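You operate a simulated robot arm through the tools that you are given. There is no shell and no other tool. Be economical: measure what you need, move in short steps, check, and stop when the job is done.

You are at the controls of a simulated robot arm. One attempt, no reset.

## Task
Pump the warm milk frothy and top up both coffees with it.
Fine: ten strokes or more; stand the lid beside the frother; blue-banded cup two thirds full, the rest in the green-banded one; frother back. Set down upright: steel frother.

The check looks at the end state, three seconds after you hand in, the way a careful person would. Anything else that was tipped, shoved, dropped, spilled or broken makes it a failure. A push-on lid holds only when it is set on centred and level and pressed home; a screw cap is set on level and turned clockwise until tight.

## Robot
A 6-joint arm with a two-finger parallel gripper, fixed in place. Base frame: the origin is at the foot of the arm, x ahead of it, y to its left, z up. Units: m, rad, N and s.
With the tool pointing down near the work surface it reaches from about 0.18 to 0.74 m from the base axis. Its first joint turns from -2.897 to 2.897 rad. Payload 3.91 kg.
The TCP is the grasp point between the finger pads, 0.03 m short of the fingertips. In the tool frame z runs along the fingers and y along their closing line. The gripper opens to 0.11 m. The fingers are 0.02 m wide and 0.01 m thick; the gripper's body (0.048 by 0.112 m) begins 0.055 m behind the TCP.
Orientation is that of the tool frame in the base frame, as a unit quaternion [x, y, z, w]. With the fingers straight down and closing along the base's y, the tool's x points along the base's -x, its y along +y and its z along -z.

## Interface
- The arm moves only by the tool play_rows. Its argument "steps" is a list of rows, each a list of 3 entries, a list of its own where there are three numbers: the shift along the base's x, y, z in units of 40 mm (1.0 is 40 mm), then the turn, a rotation vector about the base's x, y, z in units of 5 degrees (1.0 is 5 degrees), then the opening, from 0 (shut) to 1 (fully open). In form: [[[tx, ty, tz], [ax, ay, az], gripper], ...]. A call has 1 to 10 rows; each row shifts and turns the commanded pose from where the row before left it. A call with a number of a shift or a turn outside -1 to 1 is refused whole. Each row takes 0.2 s and may step no farther than 0.05 m and 0.15 rad from the row before; otherwise, or with a gripper value out of range, the whole call is refused. Where a pose cannot be reached the arm comes as near as it can. A force on the tool above 40 N (or 10 N above the force at the start of the call, whichever is more), or a blocked arm, ends the call early, and 0.2 s more pass. The fingers move at their own pace (about 0.045 m/s each) and stop on an object; they squeeze with about 40 N. The grip force told is the motor's: it shows also when the fingers shut on nothing. Time passes only in rows, and 0.2 s behind the last, so rows that do not move let the fingers close. It gives the time, the measured TCP pose, the force on the tool (base axes), the opening and the grip force at its end, in the units of the frame above (readings bear some noise), with the torque about the TCP (base axes, N m) and any sound that the robot's microphone picked up.
- Cameras (640 x 400 px; columns grow to the right, rows downward): "scene" is fixed at [0.0495, 0.6488, 1.5515]; the picture's right is [-0.78, -0.63, 0.00], its down [-0.52, 0.64, -0.56] and it looks along [0.35, -0.44, -0.83] (base axes); focal length 214 px, centre (320, 200). "wrist" rides on the gripper at [0.071, 0.022, -0.107] in the tool frame; the picture's right is [-0.29, 0.96, 0.00], its down [-0.76, -0.23, -0.61] and it looks along [-0.58, -0.18, 0.79] (tool axes); focal length 243 px, centre (320, 200). There is no depth. A picture from a camera that has moved, and an enlarged one, comes with that camera's place and axes in the base frame and with its lens.
- camera(camera): a new picture of that camera. It takes no simulated time.
- slide_trunk(by): slides the trunk up (or, below 0, down) by that many m; the arm rides with it, the base frame stays. It gives what a move gives, with no picture.
- zoom(camera, box): a new picture of the part [left, top, right, bottom] of that camera's present view, enlarged. It takes no simulated time.
- hand_in(): hands the job in; it is judged then, once.

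Work in short steps. Places have to be worked out from the pictures, the camera data and where the tool is seen: move nearer, look again, correct. Check each grasp and each placing, and mend what went wrong. You have 120 turns and 64 pictures in all, those below and enlarged ones among them. Open the gripper and draw the arm clear of the work before you hand the job in, unless the task says otherwise; then end with one line.

The tools are called after "Request:" by a JSON object that holds its "method" and its "body". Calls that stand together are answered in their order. play_rows: Moves the arm, as the interface text tells. Its arguments: {"type":"object","properties":{"steps":{"type":"array"}},"required":["steps"]} The other tools are called the same way: slide_trunk (by) slides the trunk up or down; camera (camera) takes a picture; zoom (camera, box) takes an enlarged picture of a part of a camera's view; hand_in () hands the job in.

At the start:

```text
time_s: 0.0
position: [0.1612, 0.2823, 1.32]
tcp_rot: [0.001, 1.0, 0.0, 0.001]
force: [0.4, 0.4, -0.5]
wrist_torque: [0.01, -0.01, -0.03]
finger_gap: 0.1102
finger_force: 0.0
trunk travel left (down, up): [-0.525, 0.065]
```

scene: 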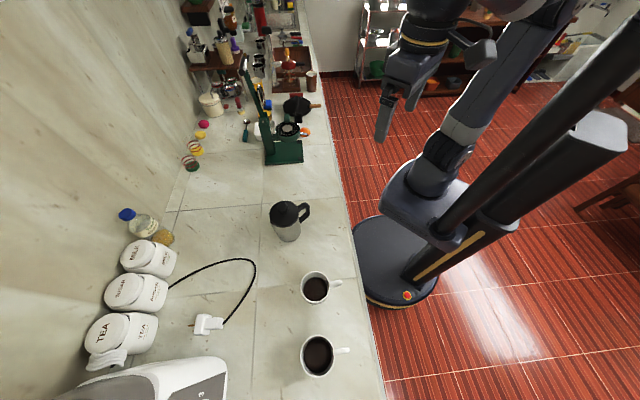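
wrist: 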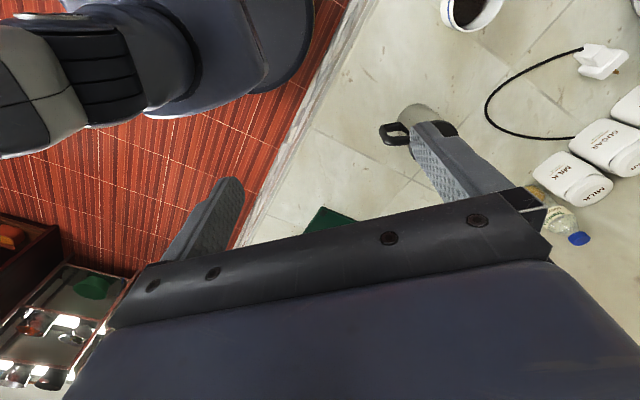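

I see the steel frother with a black lid and two mugs on the counter. I'll zoom on these to measure them.

Request:
{"method": "zoom", "body": {"camera": "scene", "box": [240, 180, 360, 255]}}

Request:
{"method": "zoom", "body": {"camera": "scene", "box": [260, 250, 388, 390]}}

```text
5.33 times, centred on (300, 218) of scene
camera zoom: at [0.0495, 0.6488, 1.5515], right [-0.78, -0.63, 0.0], down [-0.52, 0.64, -0.56], along [0.35, -0.44, -0.83], focal length 1144 px, centre (427, 107)
```

zoom: 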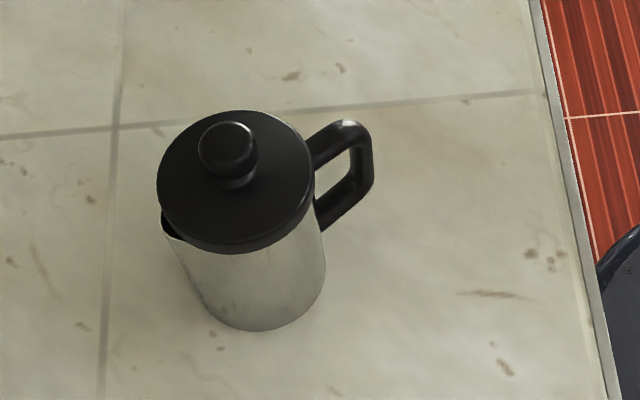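

```text
2.86 times, centred on (324, 320) of scene
camera zoom: at [0.0495, 0.6488, 1.5515], right [-0.78, -0.63, 0.0], down [-0.52, 0.64, -0.56], along [0.35, -0.44, -0.83], focal length 613 px, centre (309, -143)
```

zoom: 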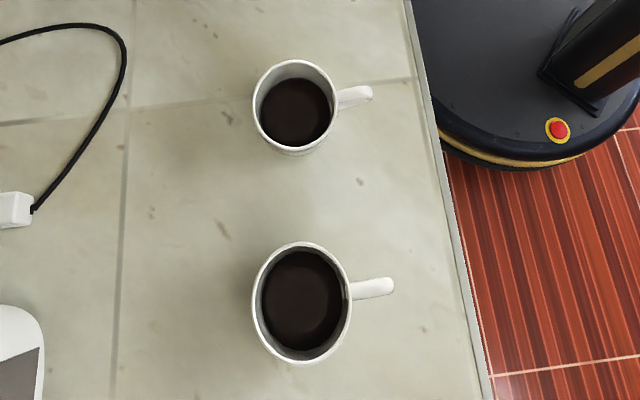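

The counter is at about z = 0.9, with the frother near (0.32, 0.475). I'll move above it with the tool yawed so that tool x lies on the handle side, then look with the wrist camera.

Request:
{"method": "play_rows", "body": {"steps": [[[0.65, 0.8, 0], [0, 0, 1], 1], [[0.65, 0.8, 0], [0, 0, 1], 1], [[0.65, 0.8, 0], [0, 0, 1], 1], [[0.65, 0.8, 0], [0, 0, 1], 1], [[0.65, 0.8, 0], [0, 0, 1], 1], [[0.65, 0.8, 0], [0, 0, 1], 1], [[0, 0, -0.5], [0, 0, 1], 1], [[0, 0, -0.5], [0, 0, 1], 1]]}}

Request:
{"method": "camera", "body": {"camera": "wrist"}}

Request:
{"method": "camera", "body": {"camera": "scene"}}

```text
time_s: 1.8
position: [0.3088, 0.4627, 1.2567]
tcp_rot: [-0.343, 0.939, 0.0, 0.001]
force: [0.1, -0.9, -0.7]
wrist_torque: [0.02, 0.01, -0.01]
finger_gap: 0.1099
finger_force: 0.0
out of reach, approached as far as the arm can: row 5, 6
trunk travel left (down, up): [-0.525, 0.065]
```

```text
59 pictures are left
camera wrist: at [0.2397, 0.4323, 1.3634], right [-0.39, 0.92, 0.0], down [0.73, 0.31, 0.61], along [0.56, 0.24, -0.79], focal length 243 px, centre (320, 200)
```

wrist: 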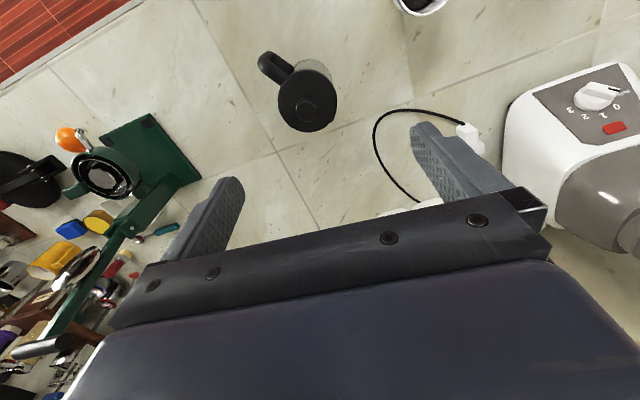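

```text
58 pictures are left
```

scene: 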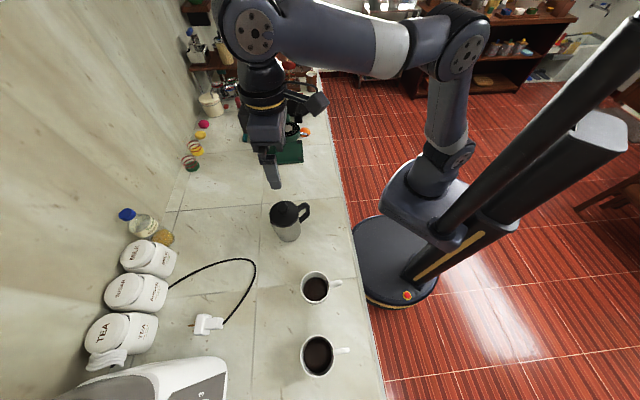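

The knob triangulates to about (0.338, 0.455, 1.02), and the lid top is at z≈0.985. The arm is stretched at this height, so I'll lower the trunk a bit and centre over the knob.

Request:
{"method": "slide_trunk", "body": {"by": -0.13}}

```text
time_s: 3.4
position: [0.3094, 0.4631, 1.1265]
tcp_rot: [-0.342, 0.94, 0.0, 0.0]
force: [0.4, -0.3, 0.5]
wrist_torque: [-0.01, 0.02, -0.03]
finger_gap: 0.1101
finger_force: 0.1
trunk travel left (down, up): [-0.395, 0.195]
```

Next I'll step over the knob and take a close wrist view.

Request:
{"method": "play_rows", "body": {"steps": [[[0.36, -0.1, 0], [0, 0, 0], 1], [[0.36, -0.1, 0], [0, 0, 0], 1]]}}

Request:
{"method": "camera", "body": {"camera": "wrist"}}

```text
time_s: 4.0
position: [0.3368, 0.4544, 1.1261]
tcp_rot: [-0.342, 0.94, 0.0, 0.0]
force: [0.2, 0.8, -0.2]
wrist_torque: [0.03, -0.02, -0.02]
finger_gap: 0.1098
finger_force: 0.0
trunk travel left (down, up): [-0.395, 0.195]
```

```text
57 pictures are left
camera wrist: at [0.2689, 0.4249, 1.2328], right [-0.39, 0.92, 0.0], down [0.73, 0.31, 0.61], along [0.56, 0.24, -0.79], focal length 243 px, centre (320, 200)
```

wrist: 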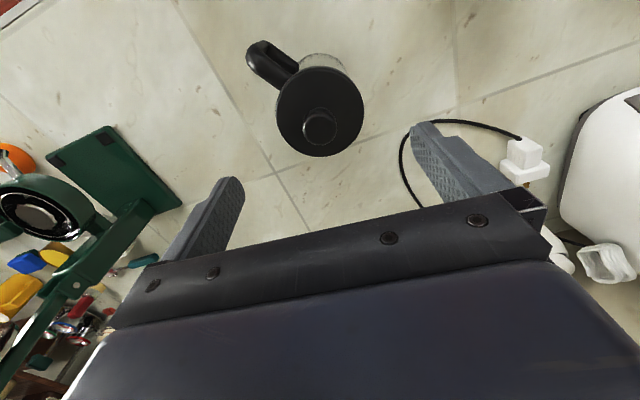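

Refined positions: knob (0.343, 0.457) with its top at z≈1.014, lid top at ≈0.977. I'll descend to TCP z≈1.015, part-close the fingers and check.

Request:
{"method": "play_rows", "body": {"steps": [[[0.15, 0.07, -0.7], [0, 0, 0], 0.6], [[0, 0, -0.7], [0, 0, 0], 0.6], [[0, 0, -0.7], [0, 0, 0], 0.6], [[0, 0, -0.5], [0, 0, 0], 0.6]]}}

Request:
{"method": "camera", "body": {"camera": "wrist"}}

Request:
{"method": "zoom", "body": {"camera": "scene", "box": [240, 180, 360, 255]}}

```text
time_s: 5.0
position: [0.345, 0.4579, 1.0218]
tcp_rot: [-0.342, 0.94, -0.001, 0.001]
force: [-0.4, -0.4, 0.2]
wrist_torque: [-0.04, 0.0, 0.03]
finger_gap: 0.0661
finger_force: 0.0
trunk travel left (down, up): [-0.395, 0.195]
```

```text
56 pictures are left
camera wrist: at [0.2754, 0.4277, 1.1281], right [-0.39, 0.92, 0.0], down [0.73, 0.31, 0.61], along [0.56, 0.24, -0.79], focal length 243 px, centre (320, 200)
```

wrist: 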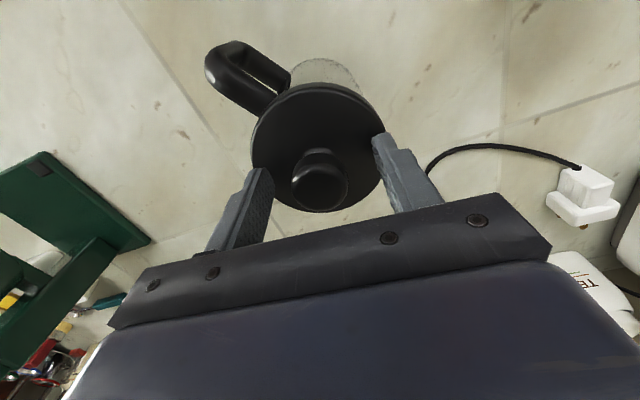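

```text
5.33 times, centred on (300, 218) of scene
camera zoom: at [0.0495, 0.6488, 1.5515], right [-0.78, -0.63, 0.0], down [-0.52, 0.64, -0.56], along [0.35, -0.44, -0.83], focal length 1144 px, centre (427, 107)
```

zoom: 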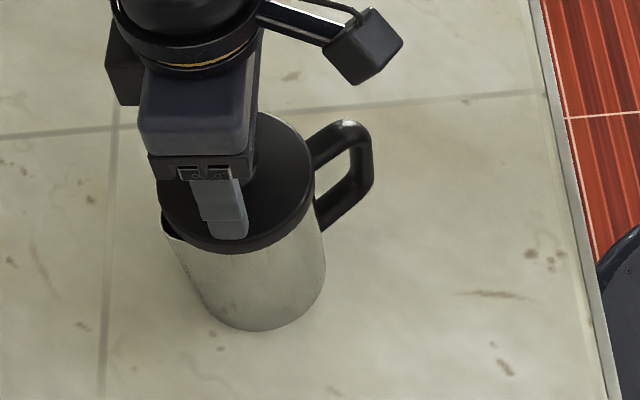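

The knob sits between the fingers. I'll lower 5 mm more and close on it.

Request:
{"method": "play_rows", "body": {"steps": [[[0.04, 0, -0.15], [0, 0, 0], 0.5], [[0, 0, 0], [0, 0, 0], 0.15], [[0, 0, 0], [0, 0, 0], 0.15], [[0, 0, 0], [0, 0, 0], 0.15], [[0, 0, 0], [0, 0, 0], 0.15]]}}

```text
time_s: 5.9
position: [0.345, 0.4582, 1.0207]
tcp_rot: [-0.343, 0.939, 0.004, 0.004]
force: [-0.6, -1.3, 12.4]
wrist_torque: [-0.47, 0.25, 0.0]
finger_gap: 0.031
finger_force: 14.2
trunk travel left (down, up): [-0.395, 0.195]
stopped in row 4: the force on the tool passed its limit at 41 N (the readings are from after the stop); the commanded pose is now the measured one
```

The fingertips reached the lid at TCP z≈1.02, so the lid top is at ≈0.99, and the knob is 31 mm wide. I'll firm the grip and raise 10 mm gently to feel the plunger.

Request:
{"method": "play_rows", "body": {"steps": [[[0, 0, 0.05], [0, 0, 0], 0], [[0, 0, 0.0], [0, 0, 0], 0], [[0, 0, 0.1], [0, 0, 0], 0], [[0, 0, 0.1], [0, 0, 0], 0], [[0, 0, 0], [0, 0, 0], 0]]}}

Request:
{"method": "zoom", "body": {"camera": "scene", "box": [240, 180, 360, 255]}}

```text
time_s: 7.1
position: [0.3467, 0.4586, 1.0293]
tcp_rot: [-0.343, 0.939, 0.002, 0.003]
force: [-0.4, -1.7, -0.1]
wrist_torque: [-0.12, -0.01, -0.04]
finger_gap: 0.0308
finger_force: 40.1
trunk travel left (down, up): [-0.395, 0.195]
```

```text
5.33 times, centred on (300, 218) of scene
camera zoom: at [0.0495, 0.6488, 1.5515], right [-0.78, -0.63, 0.0], down [-0.52, 0.64, -0.56], along [0.35, -0.44, -0.83], focal length 1144 px, centre (427, 107)
```

zoom: 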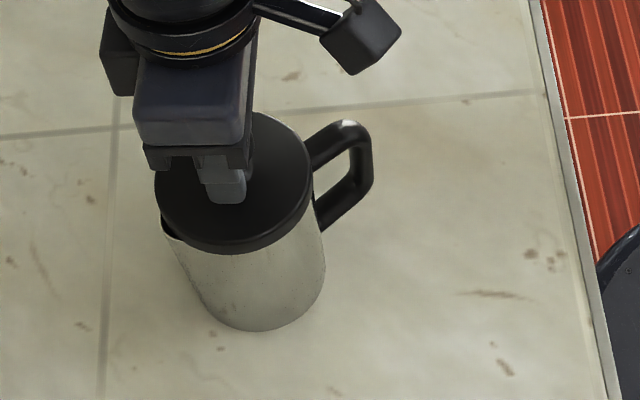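

The lid stayed down and the knob rises freely. I'll raise another 24 mm.

Request:
{"method": "play_rows", "body": {"steps": [[[0, 0, 0.2], [0, 0, 0], 0], [[0, 0, 0.2], [0, 0, 0], 0], [[0, 0, 0.2], [0, 0, 0], 0]]}}

Request:
{"method": "zoom", "body": {"camera": "scene", "box": [240, 180, 360, 255]}}

```text
time_s: 7.9
position: [0.3459, 0.4585, 1.0541]
tcp_rot: [-0.343, 0.939, 0.002, 0.003]
force: [0.2, -1.8, 0.0]
wrist_torque: [-0.14, -0.05, -0.03]
finger_gap: 0.0306
finger_force: 40.6
trunk travel left (down, up): [-0.395, 0.195]
```

```text
5.33 times, centred on (300, 218) of scene
camera zoom: at [0.0495, 0.6488, 1.5515], right [-0.78, -0.63, 0.0], down [-0.52, 0.64, -0.56], along [0.35, -0.44, -0.83], focal length 1144 px, centre (427, 107)
```

zoom: 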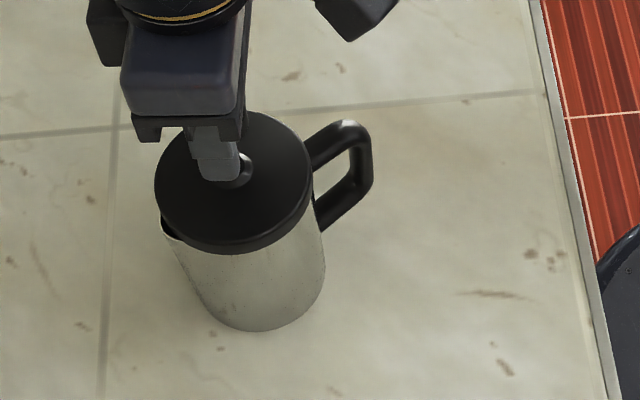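

The grip still holds the 31 mm knob, with no resistance. I'll raise another 20 mm to look for the top of the stroke.

Request:
{"method": "play_rows", "body": {"steps": [[[0, 0, 0.2], [0, 0, 0], 0], [[0, 0, 0.15], [0, 0, 0], 0], [[0, 0, 0.15], [0, 0, 0], 0]]}}

Request:
{"method": "zoom", "body": {"camera": "scene", "box": [240, 180, 360, 255]}}

```text
time_s: 8.7
position: [0.3457, 0.4585, 1.0737]
tcp_rot: [-0.344, 0.939, 0.003, 0.003]
force: [-1.5, -1.0, 0.0]
wrist_torque: [-0.05, 0.16, 0.04]
finger_gap: 0.0306
finger_force: 40.2
trunk travel left (down, up): [-0.395, 0.195]
```

```text
5.33 times, centred on (300, 218) of scene
camera zoom: at [0.0495, 0.6488, 1.5515], right [-0.78, -0.63, 0.0], down [-0.52, 0.64, -0.56], along [0.35, -0.44, -0.83], focal length 1144 px, centre (427, 107)
```

zoom: 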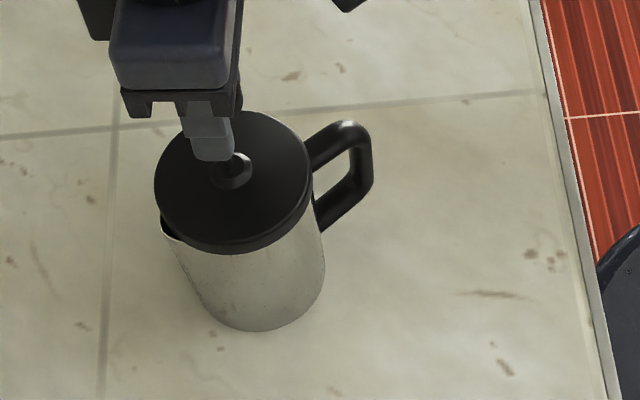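

53 mm of travel so far and the lid is seated. I'll pump with about 46 mm strokes, starting with two and checking.

Request:
{"method": "play_rows", "body": {"steps": [[[0, 0, -0.575], [0, 0, 0], 0], [[0, 0, -0.575], [0, 0, 0], 0], [[0, 0, 0.575], [0, 0, 0], 0], [[0, 0, 0.575], [0, 0, 0], 0], [[0, 0, -0.575], [0, 0, 0], 0], [[0, 0, -0.575], [0, 0, 0], 0], [[0, 0, 0.575], [0, 0, 0], 0], [[0, 0, 0.575], [0, 0, 0], 0]]}}

Request:
{"method": "zoom", "body": {"camera": "scene", "box": [240, 180, 360, 255]}}

```text
time_s: 10.5
position: [0.346, 0.458, 1.073]
tcp_rot: [-0.343, 0.939, 0.002, 0.003]
force: [0.0, -0.6, -0.2]
wrist_torque: [-0.05, -0.01, -0.03]
finger_gap: 0.0305
finger_force: 39.9
trunk travel left (down, up): [-0.395, 0.195]
```

```text
5.33 times, centred on (300, 218) of scene
camera zoom: at [0.0495, 0.6488, 1.5515], right [-0.78, -0.63, 0.0], down [-0.52, 0.64, -0.56], along [0.35, -0.44, -0.83], focal length 1144 px, centre (427, 107)
```

zoom: 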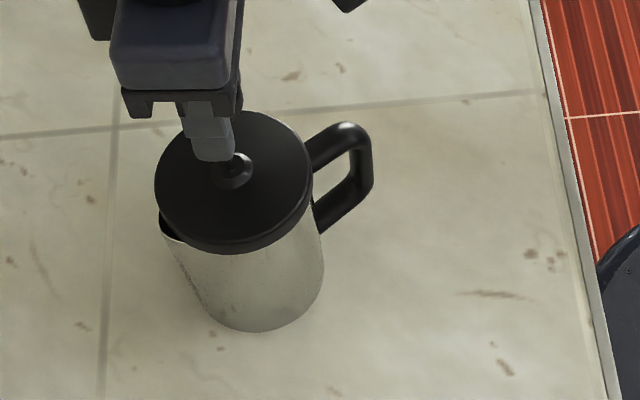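

No trouble, so I'll continue with 2.5 strokes per call.

Request:
{"method": "play_rows", "body": {"steps": [[[0, 0, -0.6], [0, 0, 0], 0], [[0, 0, -0.6], [0, 0, 0], 0], [[0, 0, 0.6], [0, 0, 0], 0], [[0, 0, 0.6], [0, 0, 0], 0], [[0, 0, -0.6], [0, 0, 0], 0], [[0, 0, -0.6], [0, 0, 0], 0], [[0, 0, 0.6], [0, 0, 0], 0], [[0, 0, 0.6], [0, 0, 0], 0], [[0, 0, -0.6], [0, 0, 0], 0], [[0, 0, -0.6], [0, 0, 0], 0]]}}

```text
time_s: 12.7
position: [0.3464, 0.4593, 1.0263]
tcp_rot: [-0.343, 0.939, 0.003, 0.002]
force: [-0.3, 0.0, -1.1]
wrist_torque: [0.01, -0.05, -0.01]
finger_gap: 0.0305
finger_force: 39.9
trunk travel left (down, up): [-0.395, 0.195]
```

Four and a half strokes done; continuing.

Request:
{"method": "play_rows", "body": {"steps": [[[0, 0, 0.6], [0, 0, 0], 0], [[0, 0, 0.6], [0, 0, 0], 0], [[0, 0, -0.6], [0, 0, 0], 0], [[0, 0, -0.6], [0, 0, 0], 0], [[0, 0, 0.6], [0, 0, 0], 0], [[0, 0, 0.6], [0, 0, 0], 0], [[0, 0, -0.6], [0, 0, 0], 0], [[0, 0, -0.6], [0, 0, 0], 0], [[0, 0, 0.6], [0, 0, 0], 0], [[0, 0, 0.6], [0, 0, 0], 0]]}}

Request:
{"method": "play_rows", "body": {"steps": [[[0, 0, -0.6], [0, 0, 0], 0], [[0, 0, -0.6], [0, 0, 0], 0], [[0, 0, 0.6], [0, 0, 0], 0], [[0, 0, 0.6], [0, 0, 0], 0], [[0, 0, -0.6], [0, 0, 0], 0], [[0, 0, -0.6], [0, 0, 0], 0], [[0, 0, 0.6], [0, 0, 0], 0], [[0, 0, 0.6], [0, 0, 0], 0], [[0, 0, -0.6], [0, 0, 0], 0], [[0, 0, -0.6], [0, 0, 0], 0]]}}

Request:
{"method": "play_rows", "body": {"steps": [[[0, 0, 0.6], [0, 0, 0], 0], [[0, 0, 0.6], [0, 0, 0], 0], [[0, 0, -0.6], [0, 0, 0], 0], [[0, 0, -0.6], [0, 0, 0], 0], [[0, 0, 0.6], [0, 0, 0], 0], [[0, 0, 0.6], [0, 0, 0], 0], [[0, 0, -0.6], [0, 0, 0], 0], [[0, 0, -0.6], [0, 0, 0], 0], [[0, 0, 0.6], [0, 0, 0], 0], [[0, 0, 0.6], [0, 0, 0], 0]]}}

Request:
{"method": "zoom", "body": {"camera": "scene", "box": [240, 180, 360, 255]}}

```text
time_s: 14.9
position: [0.3474, 0.4584, 1.0724]
tcp_rot: [-0.343, 0.939, 0.001, 0.002]
force: [-0.3, 0.4, -0.5]
wrist_torque: [-0.06, 0.0, -0.03]
finger_gap: 0.031
finger_force: 39.8
trunk travel left (down, up): [-0.395, 0.195]
```

```text
time_s: 17.1
position: [0.3462, 0.4592, 1.0243]
tcp_rot: [-0.343, 0.939, 0.002, 0.003]
force: [0.0, -0.2, -0.2]
wrist_torque: [0.03, -0.01, -0.01]
finger_gap: 0.0307
finger_force: 39.7
trunk travel left (down, up): [-0.395, 0.195]
```

```text
time_s: 19.3
position: [0.346, 0.4582, 1.0736]
tcp_rot: [-0.343, 0.939, 0.002, 0.003]
force: [-0.8, -0.2, 0.0]
wrist_torque: [-0.06, -0.06, -0.04]
finger_gap: 0.0306
finger_force: 40.0
trunk travel left (down, up): [-0.395, 0.195]
```

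```text
5.33 times, centred on (300, 218) of scene
camera zoom: at [0.0495, 0.6488, 1.5515], right [-0.78, -0.63, 0.0], down [-0.52, 0.64, -0.56], along [0.35, -0.44, -0.83], focal length 1144 px, centre (427, 107)
```

zoom: 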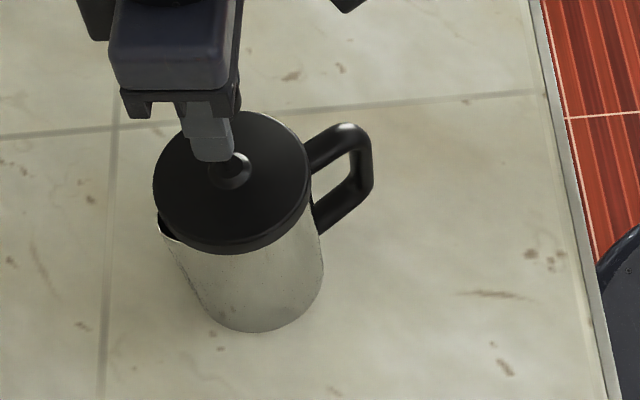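

Twelve strokes done. I'll raise slowly to find the top stop, which shows whether the strokes used most of the travel.

Request:
{"method": "play_rows", "body": {"steps": [[[0, 0, 0.1], [0, 0, 0], 0], [[0, 0, 0.1], [0, 0, 0], 0], [[0, 0, 0.1], [0, 0, 0], 0]]}}

Request:
{"method": "zoom", "body": {"camera": "scene", "box": [240, 180, 360, 255]}}

```text
time_s: 20.1
position: [0.3456, 0.4579, 1.085]
tcp_rot: [-0.343, 0.939, 0.002, 0.003]
force: [-0.4, 0.5, -0.3]
wrist_torque: [0.02, -0.01, 0.01]
finger_gap: 0.0307
finger_force: 39.7
trunk travel left (down, up): [-0.395, 0.195]
```

```text
5.33 times, centred on (300, 218) of scene
camera zoom: at [0.0495, 0.6488, 1.5515], right [-0.78, -0.63, 0.0], down [-0.52, 0.64, -0.56], along [0.35, -0.44, -0.83], focal length 1144 px, centre (427, 107)
```

zoom: 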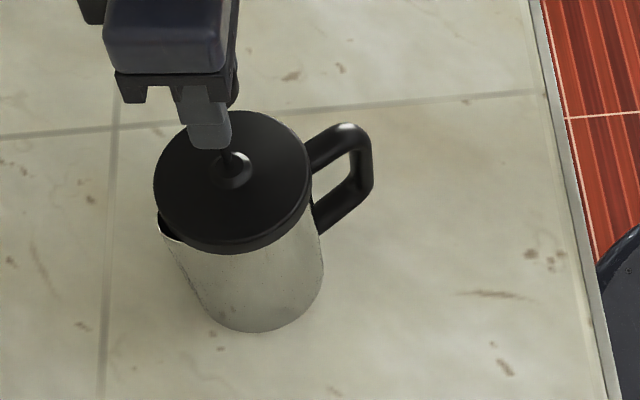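

Still free travel. I'll raise some more in small steps.

Request:
{"method": "play_rows", "body": {"steps": [[[0, 0, 0.12], [0, 0, 0], 0], [[0, 0, 0.12], [0, 0, 0], 0], [[0, 0, 0.12], [0, 0, 0], 0]]}}

Request:
{"method": "zoom", "body": {"camera": "scene", "box": [240, 180, 360, 255]}}

```text
time_s: 20.9
position: [0.3451, 0.4584, 1.0998]
tcp_rot: [-0.343, 0.939, 0.002, 0.003]
force: [-0.5, -0.3, -1.7]
wrist_torque: [0.01, -0.01, 0.01]
finger_gap: 0.0305
finger_force: 39.8
trunk travel left (down, up): [-0.395, 0.195]
```

```text
5.33 times, centred on (300, 218) of scene
camera zoom: at [0.0495, 0.6488, 1.5515], right [-0.78, -0.63, 0.0], down [-0.52, 0.64, -0.56], along [0.35, -0.44, -0.83], focal length 1144 px, centre (427, 107)
```

zoom: 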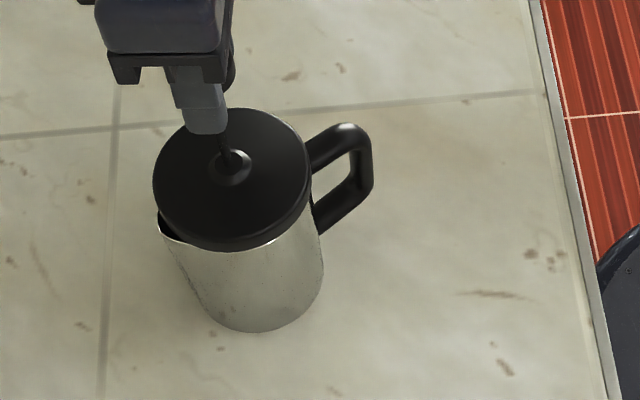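

The top stop is at about 1.096, where the lid just began to lift. Full travel is therefore about 75 mm, and my strokes covered only about 48 mm. I'll do ten more longer strokes between 1.026 and 1.088.

Request:
{"method": "play_rows", "body": {"steps": [[[0, 0, -0.3], [0, 0, 0], 0], [[0, 0, -0.775], [0, 0, 0], 0], [[0, 0, -0.775], [0, 0, 0], 0], [[0, 0, 0.775], [0, 0, 0], 0], [[0, 0, 0.775], [0, 0, 0], 0], [[0, 0, -0.775], [0, 0, 0], 0], [[0, 0, -0.775], [0, 0, 0], 0], [[0, 0, 0.775], [0, 0, 0], 0], [[0, 0, 0.775], [0, 0, 0], 0]]}}

Request:
{"method": "zoom", "body": {"camera": "scene", "box": [240, 180, 360, 255]}}

```text
time_s: 22.9
position: [0.3473, 0.4584, 1.0872]
tcp_rot: [-0.343, 0.939, 0.002, 0.003]
force: [-0.8, -0.1, -0.2]
wrist_torque: [-0.05, -0.02, -0.01]
finger_gap: 0.0305
finger_force: 40.3
trunk travel left (down, up): [-0.395, 0.195]
```

```text
5.33 times, centred on (300, 218) of scene
camera zoom: at [0.0495, 0.6488, 1.5515], right [-0.78, -0.63, 0.0], down [-0.52, 0.64, -0.56], along [0.35, -0.44, -0.83], focal length 1144 px, centre (427, 107)
```

zoom: 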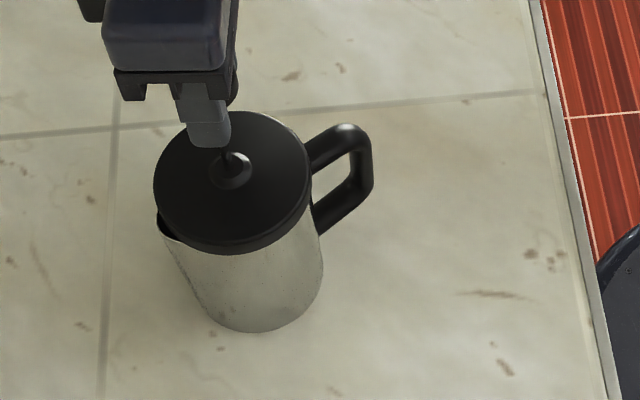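

The lid is seated and the strokes work. Eight more long strokes follow.

Request:
{"method": "play_rows", "body": {"steps": [[[0, 0, -0.775], [0, 0, 0], 0], [[0, 0, -0.775], [0, 0, 0], 0], [[0, 0, 0.775], [0, 0, 0], 0], [[0, 0, 0.775], [0, 0, 0], 0], [[0, 0, -0.775], [0, 0, 0], 0], [[0, 0, -0.775], [0, 0, 0], 0], [[0, 0, 0.775], [0, 0, 0], 0], [[0, 0, 0.775], [0, 0, 0], 0]]}}

Request:
{"method": "play_rows", "body": {"steps": [[[0, 0, -0.775], [0, 0, 0], 0], [[0, 0, -0.775], [0, 0, 0], 0], [[0, 0, 0.775], [0, 0, 0], 0], [[0, 0, 0.775], [0, 0, 0], 0], [[0, 0, -0.775], [0, 0, 0], 0], [[0, 0, -0.775], [0, 0, 0], 0], [[0, 0, 0.775], [0, 0, 0], 0], [[0, 0, 0.775], [0, 0, 0], 0]]}}

Request:
{"method": "play_rows", "body": {"steps": [[[0, 0, -0.775], [0, 0, 0], 0], [[0, 0, -0.775], [0, 0, 0], 0], [[0, 0, 0.775], [0, 0, 0], 0], [[0, 0, 0.775], [0, 0, 0], 0], [[0, 0, -0.775], [0, 0, 0], 0], [[0, 0, -0.775], [0, 0, 0], 0], [[0, 0, 0.775], [0, 0, 0], 0], [[0, 0, 0.775], [0, 0, 0], 0]]}}

Request:
{"method": "play_rows", "body": {"steps": [[[0, 0, -0.775], [0, 0, 0], 0], [[0, 0, -0.775], [0, 0, 0], 0], [[0, 0, 0.775], [0, 0, 0], 0], [[0, 0, 0.775], [0, 0, 0], 0], [[0, 0, -0.775], [0, 0, 0], 0], [[0, 0, -0.775], [0, 0, 0], 0], [[0, 0, 0.775], [0, 0, 0], 0], [[0, 0, 0.775], [0, 0, 0], 0]]}}

```text
time_s: 24.7
position: [0.3472, 0.459, 1.087]
tcp_rot: [-0.343, 0.939, 0.002, 0.003]
force: [-1.8, -1.2, -0.9]
wrist_torque: [-0.05, 0.13, 0.0]
finger_gap: 0.0304
finger_force: 40.1
trunk travel left (down, up): [-0.395, 0.195]
```

```text
time_s: 26.5
position: [0.3478, 0.4587, 1.087]
tcp_rot: [-0.343, 0.939, 0.002, 0.004]
force: [-0.1, -0.7, -0.4]
wrist_torque: [-0.01, 0.03, 0.01]
finger_gap: 0.0301
finger_force: 40.5
trunk travel left (down, up): [-0.395, 0.195]
```

```text
time_s: 28.3
position: [0.3459, 0.4567, 1.0885]
tcp_rot: [-0.343, 0.939, 0.002, 0.003]
force: [-0.5, 1.2, 0.8]
wrist_torque: [0.07, 0.07, -0.05]
finger_gap: 0.0301
finger_force: 40.2
trunk travel left (down, up): [-0.395, 0.195]
```

```text
time_s: 30.1
position: [0.3471, 0.457, 1.0883]
tcp_rot: [-0.344, 0.939, 0.001, 0.003]
force: [-1.3, -0.1, 0.3]
wrist_torque: [-0.02, 0.05, -0.02]
finger_gap: 0.0301
finger_force: 40.2
trunk travel left (down, up): [-0.395, 0.195]
```

About 22 strokes are done in total. Now I'll lift the lid and plunger straight up.

Request:
{"method": "play_rows", "body": {"steps": [[[0, 0, 0.2], [0, 0, 0], 0], [[0, 0, 0.3], [0, 0, 0], 0], [[0, 0, 0.5], [0, 0, 0], 0], [[0, 0, 0.5], [0, 0, 0], 0], [[0, 0, 0.5], [0, 0, 0], 0], [[0, 0, 0.5], [0, 0, 0], 0]]}}

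Request:
{"method": "zoom", "body": {"camera": "scene", "box": [220, 150, 380, 250]}}

Request:
{"method": "camera", "body": {"camera": "wrist"}}

```text
time_s: 31.5
position: [0.3392, 0.4479, 1.1693]
tcp_rot: [-0.342, 0.94, 0.004, 0.004]
force: [-0.8, 0.9, -1.9]
wrist_torque: [0.01, 0.0, 0.01]
finger_gap: 0.0302
finger_force: 40.7
out of reach, approached as far as the arm can: row 5, 6
trunk travel left (down, up): [-0.395, 0.195]
```

```text
4.00 times, centred on (300, 200) of scene
camera zoom: at [0.0495, 0.6488, 1.5515], right [-0.78, -0.63, 0.0], down [-0.52, 0.64, -0.56], along [0.35, -0.44, -0.83], focal length 858 px, centre (400, 200)
```

zoom: 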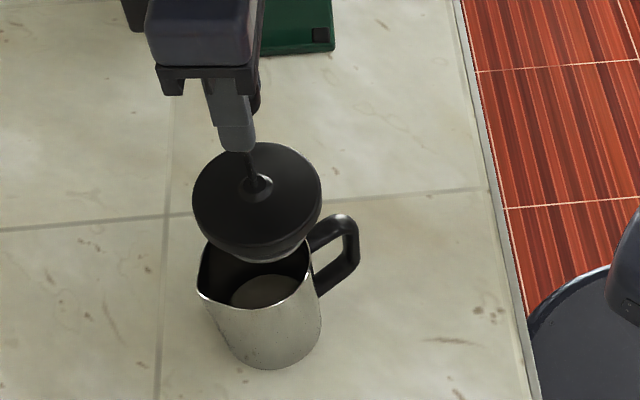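

```text
45 pictures are left
camera wrist: at [0.2696, 0.4157, 1.2744], right [-0.39, 0.92, 0.01], down [0.73, 0.31, 0.61], along [0.56, 0.25, -0.79], focal length 243 px, centre (320, 200)
```

wrist: 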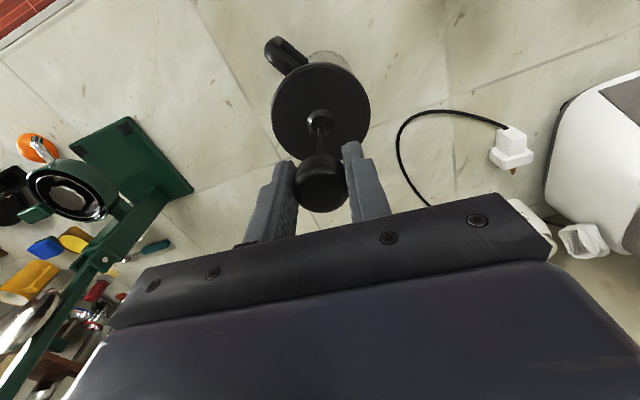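

The lid is off with its mesh just under it, and the milk is visible. I'll carry it to the free spot near (0.45, 0.33), well inside the counter.

Request:
{"method": "play_rows", "body": {"steps": [[[0.69, -0.74, 0], [0, 0, 0], 0], [[0.69, -0.74, 0], [0, 0, 0], 0], [[0.69, -0.74, 0], [0, 0, 0], 0], [[0.69, -0.74, 0], [0, 0, 0], 0]]}}

Request:
{"method": "zoom", "body": {"camera": "scene", "box": [220, 130, 380, 250]}}

```text
time_s: 32.5
position: [0.4508, 0.3284, 1.1683]
tcp_rot: [-0.343, 0.939, 0.002, 0.004]
force: [0.1, -0.5, -0.7]
wrist_torque: [-0.02, -0.03, 0.02]
finger_gap: 0.0305
finger_force: 39.8
trunk travel left (down, up): [-0.395, 0.195]
```

```text
3.33 times, centred on (300, 190) of scene
camera zoom: at [0.0495, 0.6488, 1.5515], right [-0.78, -0.63, 0.0], down [-0.52, 0.64, -0.56], along [0.35, -0.44, -0.83], focal length 715 px, centre (387, 233)
```

zoom: 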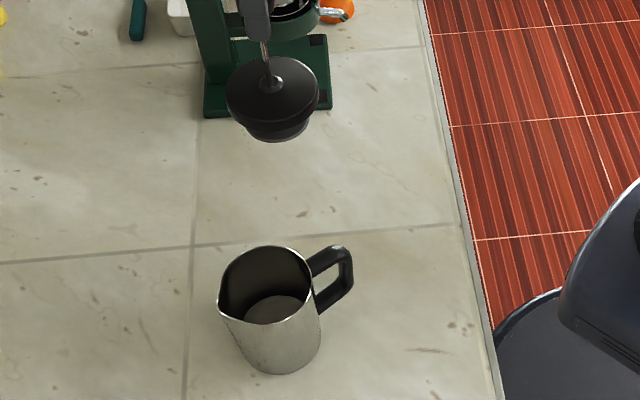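

Clear spot below. I'll lower toward the counter, gently at the end.

Request:
{"method": "play_rows", "body": {"steps": [[[0, 0, -0.8], [0, 0, 0], 0], [[0, 0, -0.8], [0, 0, 0], 0], [[0, 0, -0.7], [0, 0, 0], 0], [[0, 0, -0.3], [0, 0, 0], 0], [[0, 0, -0.2], [0, 0, 0], 0]]}}

Request:
{"method": "zoom", "body": {"camera": "scene", "box": [220, 130, 380, 250]}}

```text
time_s: 33.7
position: [0.451, 0.3276, 1.0569]
tcp_rot: [-0.343, 0.939, 0.003, 0.003]
force: [-0.7, 0.6, -0.6]
wrist_torque: [0.0, 0.01, -0.01]
finger_gap: 0.0303
finger_force: 39.9
trunk travel left (down, up): [-0.395, 0.195]
```

```text
3.33 times, centred on (300, 190) of scene
camera zoom: at [0.0495, 0.6488, 1.5515], right [-0.78, -0.63, 0.0], down [-0.52, 0.64, -0.56], along [0.35, -0.44, -0.83], focal length 715 px, centre (387, 233)
```

zoom: 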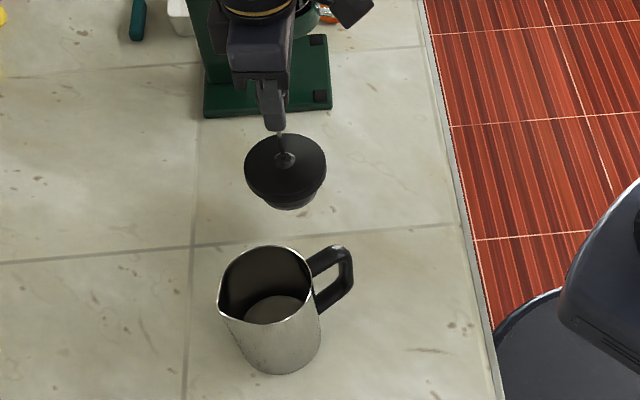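

Not yet touching, so I'll lower in 4 mm rows.

Request:
{"method": "play_rows", "body": {"steps": [[[0, 0, -0.15], [0, 0, 0], 0], [[0, 0, -0.15], [0, 0, 0], 0], [[0, 0, -0.15], [0, 0, 0], 0], [[0, 0, -0.1], [0, 0, 0], 0], [[0, 0, -0.1], [0, 0, 0], 0], [[0, 0, -0.1], [0, 0, 0], 0]]}}

Request:
{"method": "zoom", "body": {"camera": "scene", "box": [220, 130, 380, 250]}}

```text
time_s: 35.1
position: [0.4511, 0.3276, 1.0278]
tcp_rot: [-0.343, 0.939, 0.002, 0.003]
force: [-0.6, -0.2, -0.1]
wrist_torque: [0.02, 0.03, 0.06]
finger_gap: 0.0303
finger_force: 40.1
trunk travel left (down, up): [-0.395, 0.195]
```

```text
3.33 times, centred on (300, 190) of scene
camera zoom: at [0.0495, 0.6488, 1.5515], right [-0.78, -0.63, 0.0], down [-0.52, 0.64, -0.56], along [0.35, -0.44, -0.83], focal length 715 px, centre (387, 233)
```

zoom: 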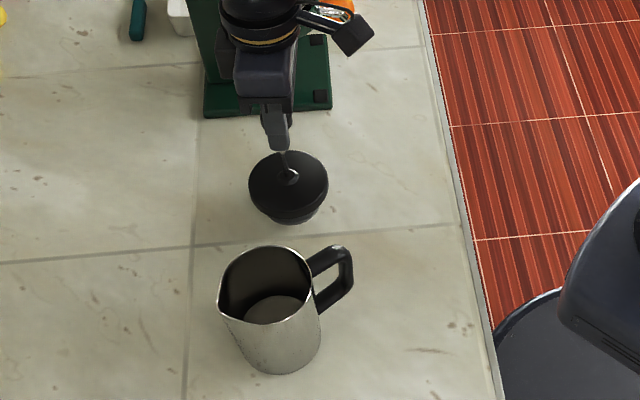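

No clear contact yet; continuing in small steps.

Request:
{"method": "play_rows", "body": {"steps": [[[0, 0, -0.1], [0, 0, 0], 0], [[0, 0, -0.1], [0, 0, 0], 0], [[0, 0, -0.1], [0, 0, 0], 0], [[0, 0, -0.1], [0, 0, 0], 0], [[0, 0, -0.1], [0, 0, 0], 0], [[0, 0, -0.1], [0, 0, 0], 0]]}}

Request:
{"method": "zoom", "body": {"camera": "scene", "box": [220, 130, 380, 250]}}

```text
time_s: 36.5
position: [0.4488, 0.3284, 1.0068]
tcp_rot: [-0.342, 0.94, 0.004, 0.008]
force: [1.1, 1.8, 31.1]
wrist_torque: [0.13, -0.15, -0.34]
finger_gap: 0.0307
finger_force: 40.2
trunk travel left (down, up): [-0.395, 0.195]
```

```text
3.33 times, centred on (300, 190) of scene
camera zoom: at [0.0495, 0.6488, 1.5515], right [-0.78, -0.63, 0.0], down [-0.52, 0.64, -0.56], along [0.35, -0.44, -0.83], focal length 715 px, centre (387, 233)
```

zoom: 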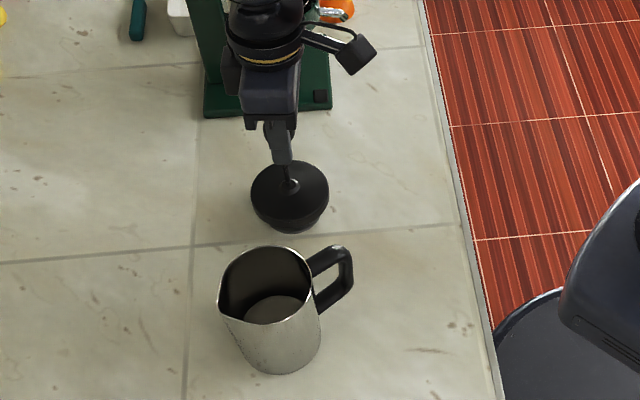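

Contact with 31 N. I'll ease up 3 mm and release.

Request:
{"method": "play_rows", "body": {"steps": [[[0, 0, 0.1], [0, 0, 0], 0], [[0, 0, 0], [0, 0, 0], 0], [[0, 0, 0], [0, 0, 0], 0.5], [[0, 0, 0], [0, 0, 0], 0.5], [[0, 0, 0], [0, 0, 0], 0.7]]}}

Request:
{"method": "zoom", "body": {"camera": "scene", "box": [220, 130, 380, 250]}}

```text
time_s: 37.7
position: [0.4472, 0.3287, 1.0071]
tcp_rot: [-0.343, 0.94, 0.002, 0.002]
force: [0.1, 0.0, -0.7]
wrist_torque: [-0.04, 0.03, -0.02]
finger_gap: 0.0771
finger_force: 0.0
trunk travel left (down, up): [-0.395, 0.195]
```

```text
3.33 times, centred on (300, 190) of scene
camera zoom: at [0.0495, 0.6488, 1.5515], right [-0.78, -0.63, 0.0], down [-0.52, 0.64, -0.56], along [0.35, -0.44, -0.83], focal length 715 px, centre (387, 233)
```

zoom: 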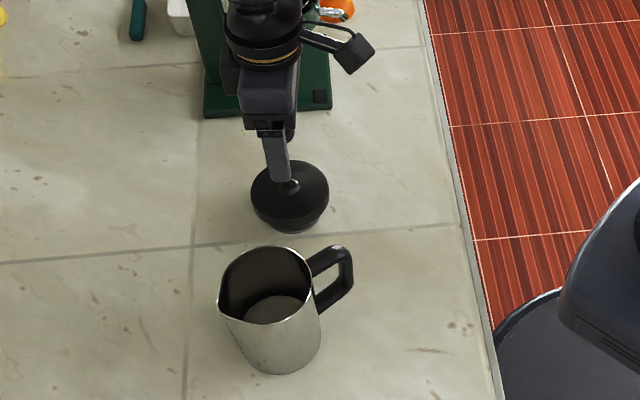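

The lid stands upright on its own. I'll withdraw upward, go toward the frother while turning the tool to line up with its handle axis, and look.

Request:
{"method": "play_rows", "body": {"steps": [[[0, 0, 0.8], [0, 0, 0], 0.8], [[0, 0, 0.8], [0, 0, 0], 1], [[0, 0, 0.8], [0, 0, 0], 1], [[-0.6, 0.7, 0.4], [0, 0, 1], 1], [[-0.6, 0.7, 0.3], [0, 0, 1], 1], [[-0.6, 0.7, 0], [0, 0, 1], 1], [[-0.6, 0.6, 0], [0, 0, 1], 1], [[0, 0, 0], [0, 0, 1], 1], [[0, 0, 0], [0, 0, 1], 1]]}}

Request:
{"method": "slide_trunk", "body": {"by": 0.08}}

Request:
{"method": "camera", "body": {"camera": "wrist"}}

Request:
{"method": "camera", "body": {"camera": "scene"}}

```text
time_s: 39.7
position: [0.3545, 0.4372, 1.1319]
tcp_rot: [-0.574, 0.819, 0.003, 0.003]
force: [-0.3, -0.4, -1.1]
wrist_torque: [-0.02, -0.01, -0.04]
finger_gap: 0.1102
finger_force: 0.0
trunk travel left (down, up): [-0.395, 0.195]
```

```text
time_s: 40.9
position: [0.3539, 0.4367, 1.2115]
tcp_rot: [-0.575, 0.818, 0.003, 0.003]
force: [-0.2, -0.4, 0.4]
wrist_torque: [0.0, 0.01, 0.0]
finger_gap: 0.1098
finger_force: 0.0
trunk travel left (down, up): [-0.475, 0.115]
```

```text
39 pictures are left
camera wrist: at [0.3081, 0.3755, 1.3168], right [-0.8, 0.6, 0.0], down [0.48, 0.63, 0.61], along [0.36, 0.49, -0.79], focal length 243 px, centre (320, 200)
```

wrist: 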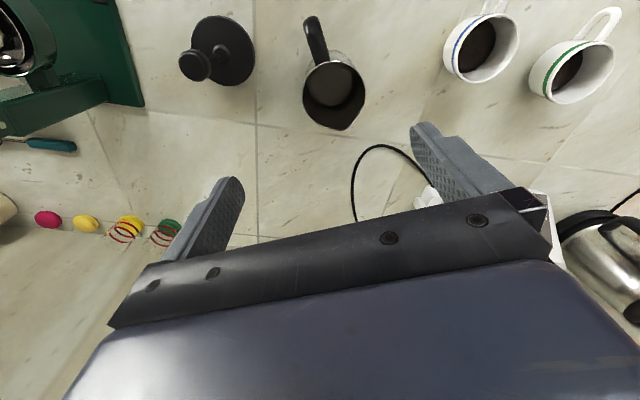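

```text
38 pictures are left
```

scene: 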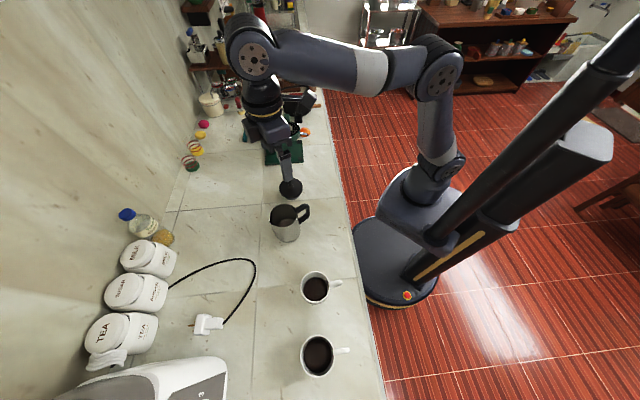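

From this view, blue band = nearer mug (0.13, 0.56) and green = farther mug (0.04, 0.66). The frother's handle axis matches the tool's x within 3°. Before grasping, I'll rehearse the pouring pose empty-handed high over the mugs, yawing while moving there, to find out what the wrist can reach.

Request:
{"method": "play_rows", "body": {"steps": [[[-0.5, 0.4, -0.1], [0, 0, 1], 1], [[-0.5, 0.4, -0.1], [0, 0, 1], 1], [[-0.5, 0.4, -0.1], [0, 0, 1], 1], [[-0.5, 0.4, -0.1], [0, 0, 1], 1], [[-0.5, 0.4, -0.1], [0, 0, 1], 1], [[-0.5, 0.4, -0.1], [0, 0, 1], 1], [[-0.5, 0.4, 0], [0, 0, 1], 1], [[-0.5, 0.4, 0], [0, 0, 1], 1], [[-0.5, 0.4, 0], [0, 0, 1], 1], [[-0.5, 0.4, 0], [0, 0, 1], 1]]}}

Request:
{"method": "play_rows", "body": {"steps": [[[0, 0, 0], [0, 0, 1], 1], [[0, 0, 0], [0, 0, 1], 1], [[0, 0, 0], [0, 0, 1], 1], [[0, 0, 0], [0, 0, 1], 1], [[0, 0, 0], [0, 0, 1], 1], [[0, 0, 0], [0, 0, 1], 1], [[0, 0, 0], [0, 0, 1], 1], [[0, 0, 0], [0, 0, 1], 1], [[0, 0, 0], [0, 0, 1], 1], [[0, 0, 0], [0, 0, 1], 1]]}}

```text
time_s: 43.1
position: [0.1598, 0.5882, 1.1851]
tcp_rot: [0.859, -0.512, -0.004, -0.003]
force: [0.0, -0.6, -0.7]
wrist_torque: [-0.01, 0.0, -0.03]
finger_gap: 0.1102
finger_force: 0.0
out of reach, approached as far as the arm can: row 10
trunk travel left (down, up): [-0.475, 0.115]
```

```text
time_s: 45.3
position: [0.1593, 0.5862, 1.1814]
tcp_rot: [0.996, -0.086, -0.003, 0.0]
force: [-0.1, 0.4, 0.1]
wrist_torque: [-0.03, -0.01, 0.02]
finger_gap: 0.1099
finger_force: 0.1
trunk travel left (down, up): [-0.475, 0.115]
```

Yaw is fine up to tool x at 350°. I'll go on 50° more.

Request:
{"method": "play_rows", "body": {"steps": [[[0, 0, 0], [0, 0, 1], 1], [[0, 0, 0], [0, 0, 1], 1], [[0, 0, 0], [0, 0, 1], 1], [[0, 0, 0], [0, 0, 1], 1], [[0, 0, 0], [0, 0, 1], 1], [[0, 0, 0], [0, 0, 1], 1], [[0, 0, 0], [0, 0, 1], 1], [[0, 0, 0], [0, 0, 1], 1], [[0, 0, 0], [0, 0, 1], 1], [[0, 0, 0], [0, 0, 1], 1]]}}

Request:
{"method": "camera", "body": {"camera": "scene"}}

```text
time_s: 47.5
position: [0.159, 0.5855, 1.1815]
tcp_rot: [0.939, 0.344, -0.002, 0.001]
force: [-0.1, 0.4, -0.6]
wrist_torque: [-0.01, 0.02, 0.04]
finger_gap: 0.11
finger_force: 0.1
out of reach, approached as far as the arm can: row 2
trunk travel left (down, up): [-0.475, 0.115]
```

```text
37 pictures are left
```

scene: 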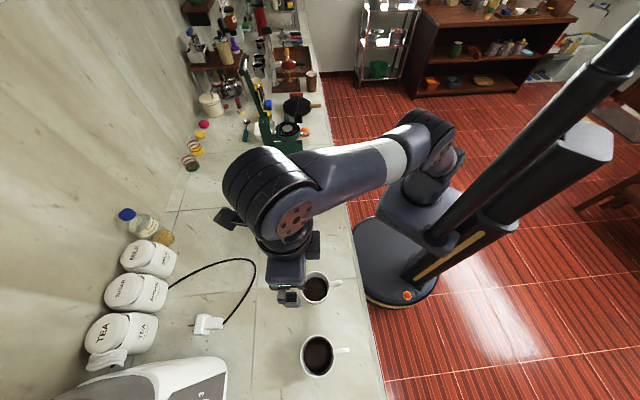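

Reachable: a spout direction of 220° (toward the counter edge) works. Next I'll rehearse the tilt about the closing axis while lowering a bit.

Request:
{"method": "play_rows", "body": {"steps": [[[0, 0, -0.3], [0.643, -0.766, 0], 1], [[0, 0, -0.3], [0.643, -0.766, 0], 1], [[0, 0, -0.3], [0.643, -0.766, 0], 1], [[0, 0, -0.3], [0.643, -0.766, 0], 1], [[0, 0, -0.3], [0.643, -0.766, 0], 1], [[0, 0, 0], [0.643, -0.766, 0], 1], [[0, 0, 0], [0.643, -0.766, 0], 1], [[0, 0, 0], [0.643, -0.766, 0], 1], [[0, 0, 0], [0.643, -0.766, 0], 1], [[0, 0, 0], [0.643, -0.766, 0], 1]]}}

Request:
{"method": "play_rows", "body": {"steps": [[[0, 0, 0], [0.643, -0.766, 0], 1], [[0, 0, 0], [0.643, -0.766, 0], 1], [[0, 0, 0], [0.643, -0.766, 0], 1], [[0, 0, 0], [0.643, -0.766, 0], 1], [[0, 0, 0], [0.643, -0.766, 0], 1], [[0, 0, 0], [0.643, -0.766, 0], 1]]}}

Request:
{"method": "camera", "body": {"camera": "scene"}}

```text
time_s: 49.7
position: [0.158, 0.5863, 1.122]
tcp_rot: [0.853, 0.31, 0.395, -0.142]
force: [0.4, -0.5, 0.6]
wrist_torque: [0.01, 0.02, 0.01]
finger_gap: 0.11
finger_force: 0.0
trunk travel left (down, up): [-0.475, 0.115]
```

```text
time_s: 51.1
position: [0.1583, 0.5865, 1.1238]
tcp_rot: [0.722, 0.262, 0.602, -0.218]
force: [0.6, 0.4, 0.7]
wrist_torque: [-0.01, 0.03, 0.01]
finger_gap: 0.1097
finger_force: 0.1
trunk travel left (down, up): [-0.475, 0.115]
```

```text
36 pictures are left
```

scene: 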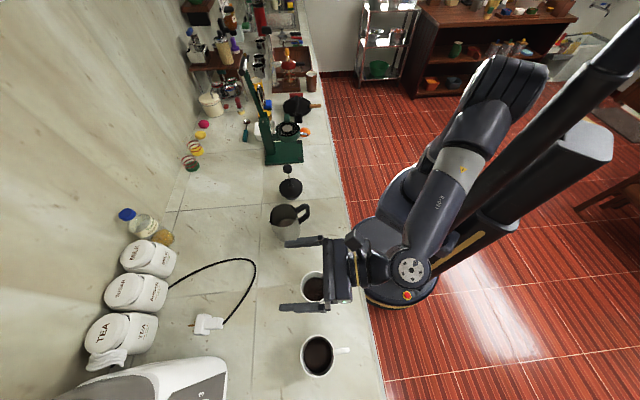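

The 80° pour pose is easily reached. I'll tilt back upright and take a wrist picture of both mugs to locate them and judge their fill.

Request:
{"method": "play_rows", "body": {"steps": [[[0, 0, 0], [-0.643, 0.766, 0], 1], [[0, 0, 0], [-0.643, 0.766, 0], 1], [[0, 0, 0], [-0.643, 0.766, 0], 1], [[0, 0, 0], [-0.643, 0.766, 0], 1], [[0, 0, 0], [-0.643, 0.766, 0], 1], [[0, 0, 0], [-0.643, 0.766, 0], 1], [[0, 0, 0], [-0.643, 0.766, 0], 1], [[0, 0, 0], [-0.643, 0.766, 0], 1]]}}

Request:
{"method": "play_rows", "body": {"steps": [[[0, 0, 0], [-0.643, 0.766, 0], 1], [[0, 0, 0], [-0.643, 0.766, 0], 1], [[0, 0, 0], [-0.643, 0.766, 0], 1], [[0, 0, 0], [-0.643, 0.766, 0], 1], [[0, 0, 0], [-0.643, 0.766, 0], 1], [[0, 0, 0], [-0.643, 0.766, 0], 1], [[0, 0, 0], [-0.643, 0.766, 0], 1], [[0, 0, 0], [-0.643, 0.766, 0], 1]]}}

Request:
{"method": "camera", "body": {"camera": "wrist"}}

Request:
{"method": "zoom", "body": {"camera": "scene", "box": [270, 260, 370, 390]}}

```text
time_s: 52.9
position: [0.1584, 0.5853, 1.1228]
tcp_rot: [0.885, 0.322, 0.318, -0.114]
force: [0.1, 0.0, -0.6]
wrist_torque: [0.02, 0.0, -0.02]
finger_gap: 0.1101
finger_force: 0.0
trunk travel left (down, up): [-0.475, 0.115]
```

```text
time_s: 54.7
position: [0.1599, 0.587, 1.1219]
tcp_rot: [0.939, 0.343, -0.003, 0.003]
force: [0.1, 0.6, -0.4]
wrist_torque: [-0.01, 0.02, -0.01]
finger_gap: 0.1099
finger_force: 0.1
trunk travel left (down, up): [-0.475, 0.115]
```

```text
35 pictures are left
camera wrist: at [0.2274, 0.616, 1.2281], right [0.39, -0.92, 0.01], down [-0.73, -0.31, 0.61], along [-0.56, -0.25, -0.79], focal length 243 px, centre (320, 200)
```

wrist: 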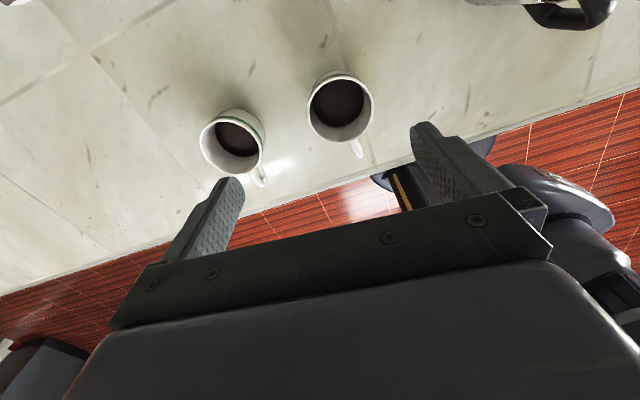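

```text
3.08 times, centred on (320, 325) of scene
camera zoom: at [0.0495, 0.6488, 1.5515], right [-0.78, -0.63, 0.0], down [-0.52, 0.64, -0.56], along [0.35, -0.44, -0.83], focal length 660 px, centre (320, -185)
```

zoom: 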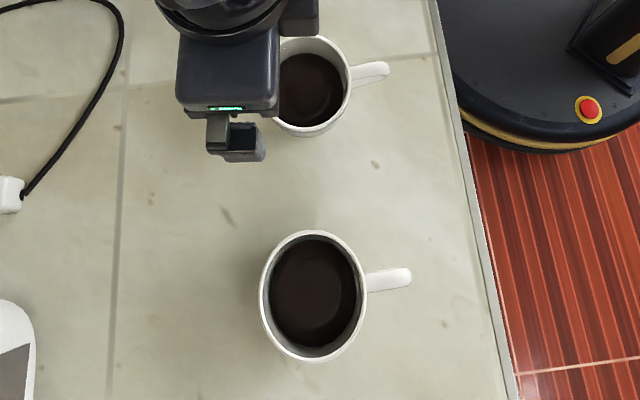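

The bands are confirmed (green is the farther mug). I'll zoom on both mugs in the wrist view to measure mug height and fill.

Request:
{"method": "zoom", "body": {"camera": "wrist", "box": [190, 60, 390, 190]}}

```text
3.08 times, centred on (290, 125) of wrist
camera zoom: at [0.2274, 0.616, 1.2281], right [0.39, -0.92, 0.01], down [-0.73, -0.31, 0.61], along [-0.56, -0.25, -0.79], focal length 746 px, centre (412, 431)
```

zoom: 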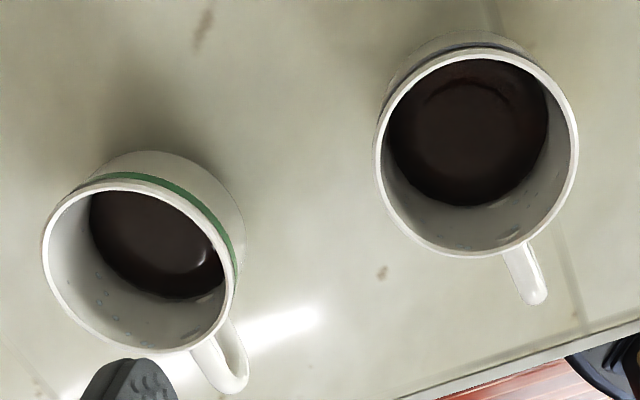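

The coffee sits roughly 4–5 cm below the rims. I need a proper side view to judge mug height, so I'll swing the tool back to its natural yaw on the robot side of the mugs.

Request:
{"method": "play_rows", "body": {"steps": [[[-0.35, -0.25, 0], [0, 0, -1], 1], [[-0.35, -0.25, 0], [0, 0, -1], 1], [[-0.35, -0.25, 0], [0, 0, -1], 1], [[-0.35, -0.25, 0], [0, 0, -1], 1], [[-0.35, -0.25, 0], [0, 0, -1], 1], [[-0.35, -0.25, 0], [0, 0, -1], 1], [[-0.35, -0.25, 0], [0, 0, -1], 1], [[-0.35, -0.25, 0], [0, 0, -1], 1], [[-0.35, -0.25, 0], [0, 0, -1], 1], [[-0.35, -0.25, 0], [0, 0, -1], 1]]}}

Request:
{"method": "play_rows", "body": {"steps": [[[0, 0, 0], [0, 0, -1], 1], [[0, 0, 0], [0, 0, -1], 1], [[0, 0, 0], [0, 0, -1], 1], [[0, 0, 0], [0, 0, -1], 1], [[0, 0, 0], [0, 0, -1], 1], [[0, 0, 0], [0, 0, -1], 1], [[0, 0, 0], [0, 0, -1], 1], [[0, 0, 0], [0, 0, -1], 1], [[0, 0, 0], [0, 0, -1], 1], [[0, 0, 0], [0, 0, -1], 1]]}}

Request:
{"method": "play_rows", "body": {"steps": [[[0, 0, 0], [0, 0, -1], 1], [[0, 0, 0], [0, 0, -1], 1], [[0, 0, 0], [0, 0, -1], 1], [[0, 0, 0], [0, 0, -1], 1], [[0, 0, 0], [0, 0, -1], 1], [[0, 0, 0], [0, 0, -1], 1], [[0, 0, 0], [0, 0, -1], 1], [[0, 0, 0], [0, 0, -1], 1], [[0, 0, 0], [0, 0, -1], 1], [[0, 0, 0], [0, 0, -1], 1]]}}

```text
time_s: 56.9
position: [0.0187, 0.4861, 1.1236]
tcp_rot: [0.996, -0.087, -0.003, 0.001]
force: [0.3, 0.6, -0.9]
wrist_torque: [0.0, -0.02, -0.02]
finger_gap: 0.11
finger_force: 0.1
trunk travel left (down, up): [-0.475, 0.115]
```

```text
time_s: 59.1
position: [0.019, 0.4866, 1.1229]
tcp_rot: [0.866, -0.501, -0.004, -0.001]
force: [-0.2, -0.5, -0.4]
wrist_torque: [0.03, 0.04, 0.03]
finger_gap: 0.11
finger_force: 0.1
trunk travel left (down, up): [-0.475, 0.115]
```

```text
time_s: 61.3
position: [0.0191, 0.4862, 1.1223]
tcp_rot: [-0.573, 0.819, 0.002, 0.003]
force: [-0.3, 0.0, -0.5]
wrist_torque: [0.02, -0.03, -0.01]
finger_gap: 0.11
finger_force: 0.0
trunk travel left (down, up): [-0.475, 0.115]
```

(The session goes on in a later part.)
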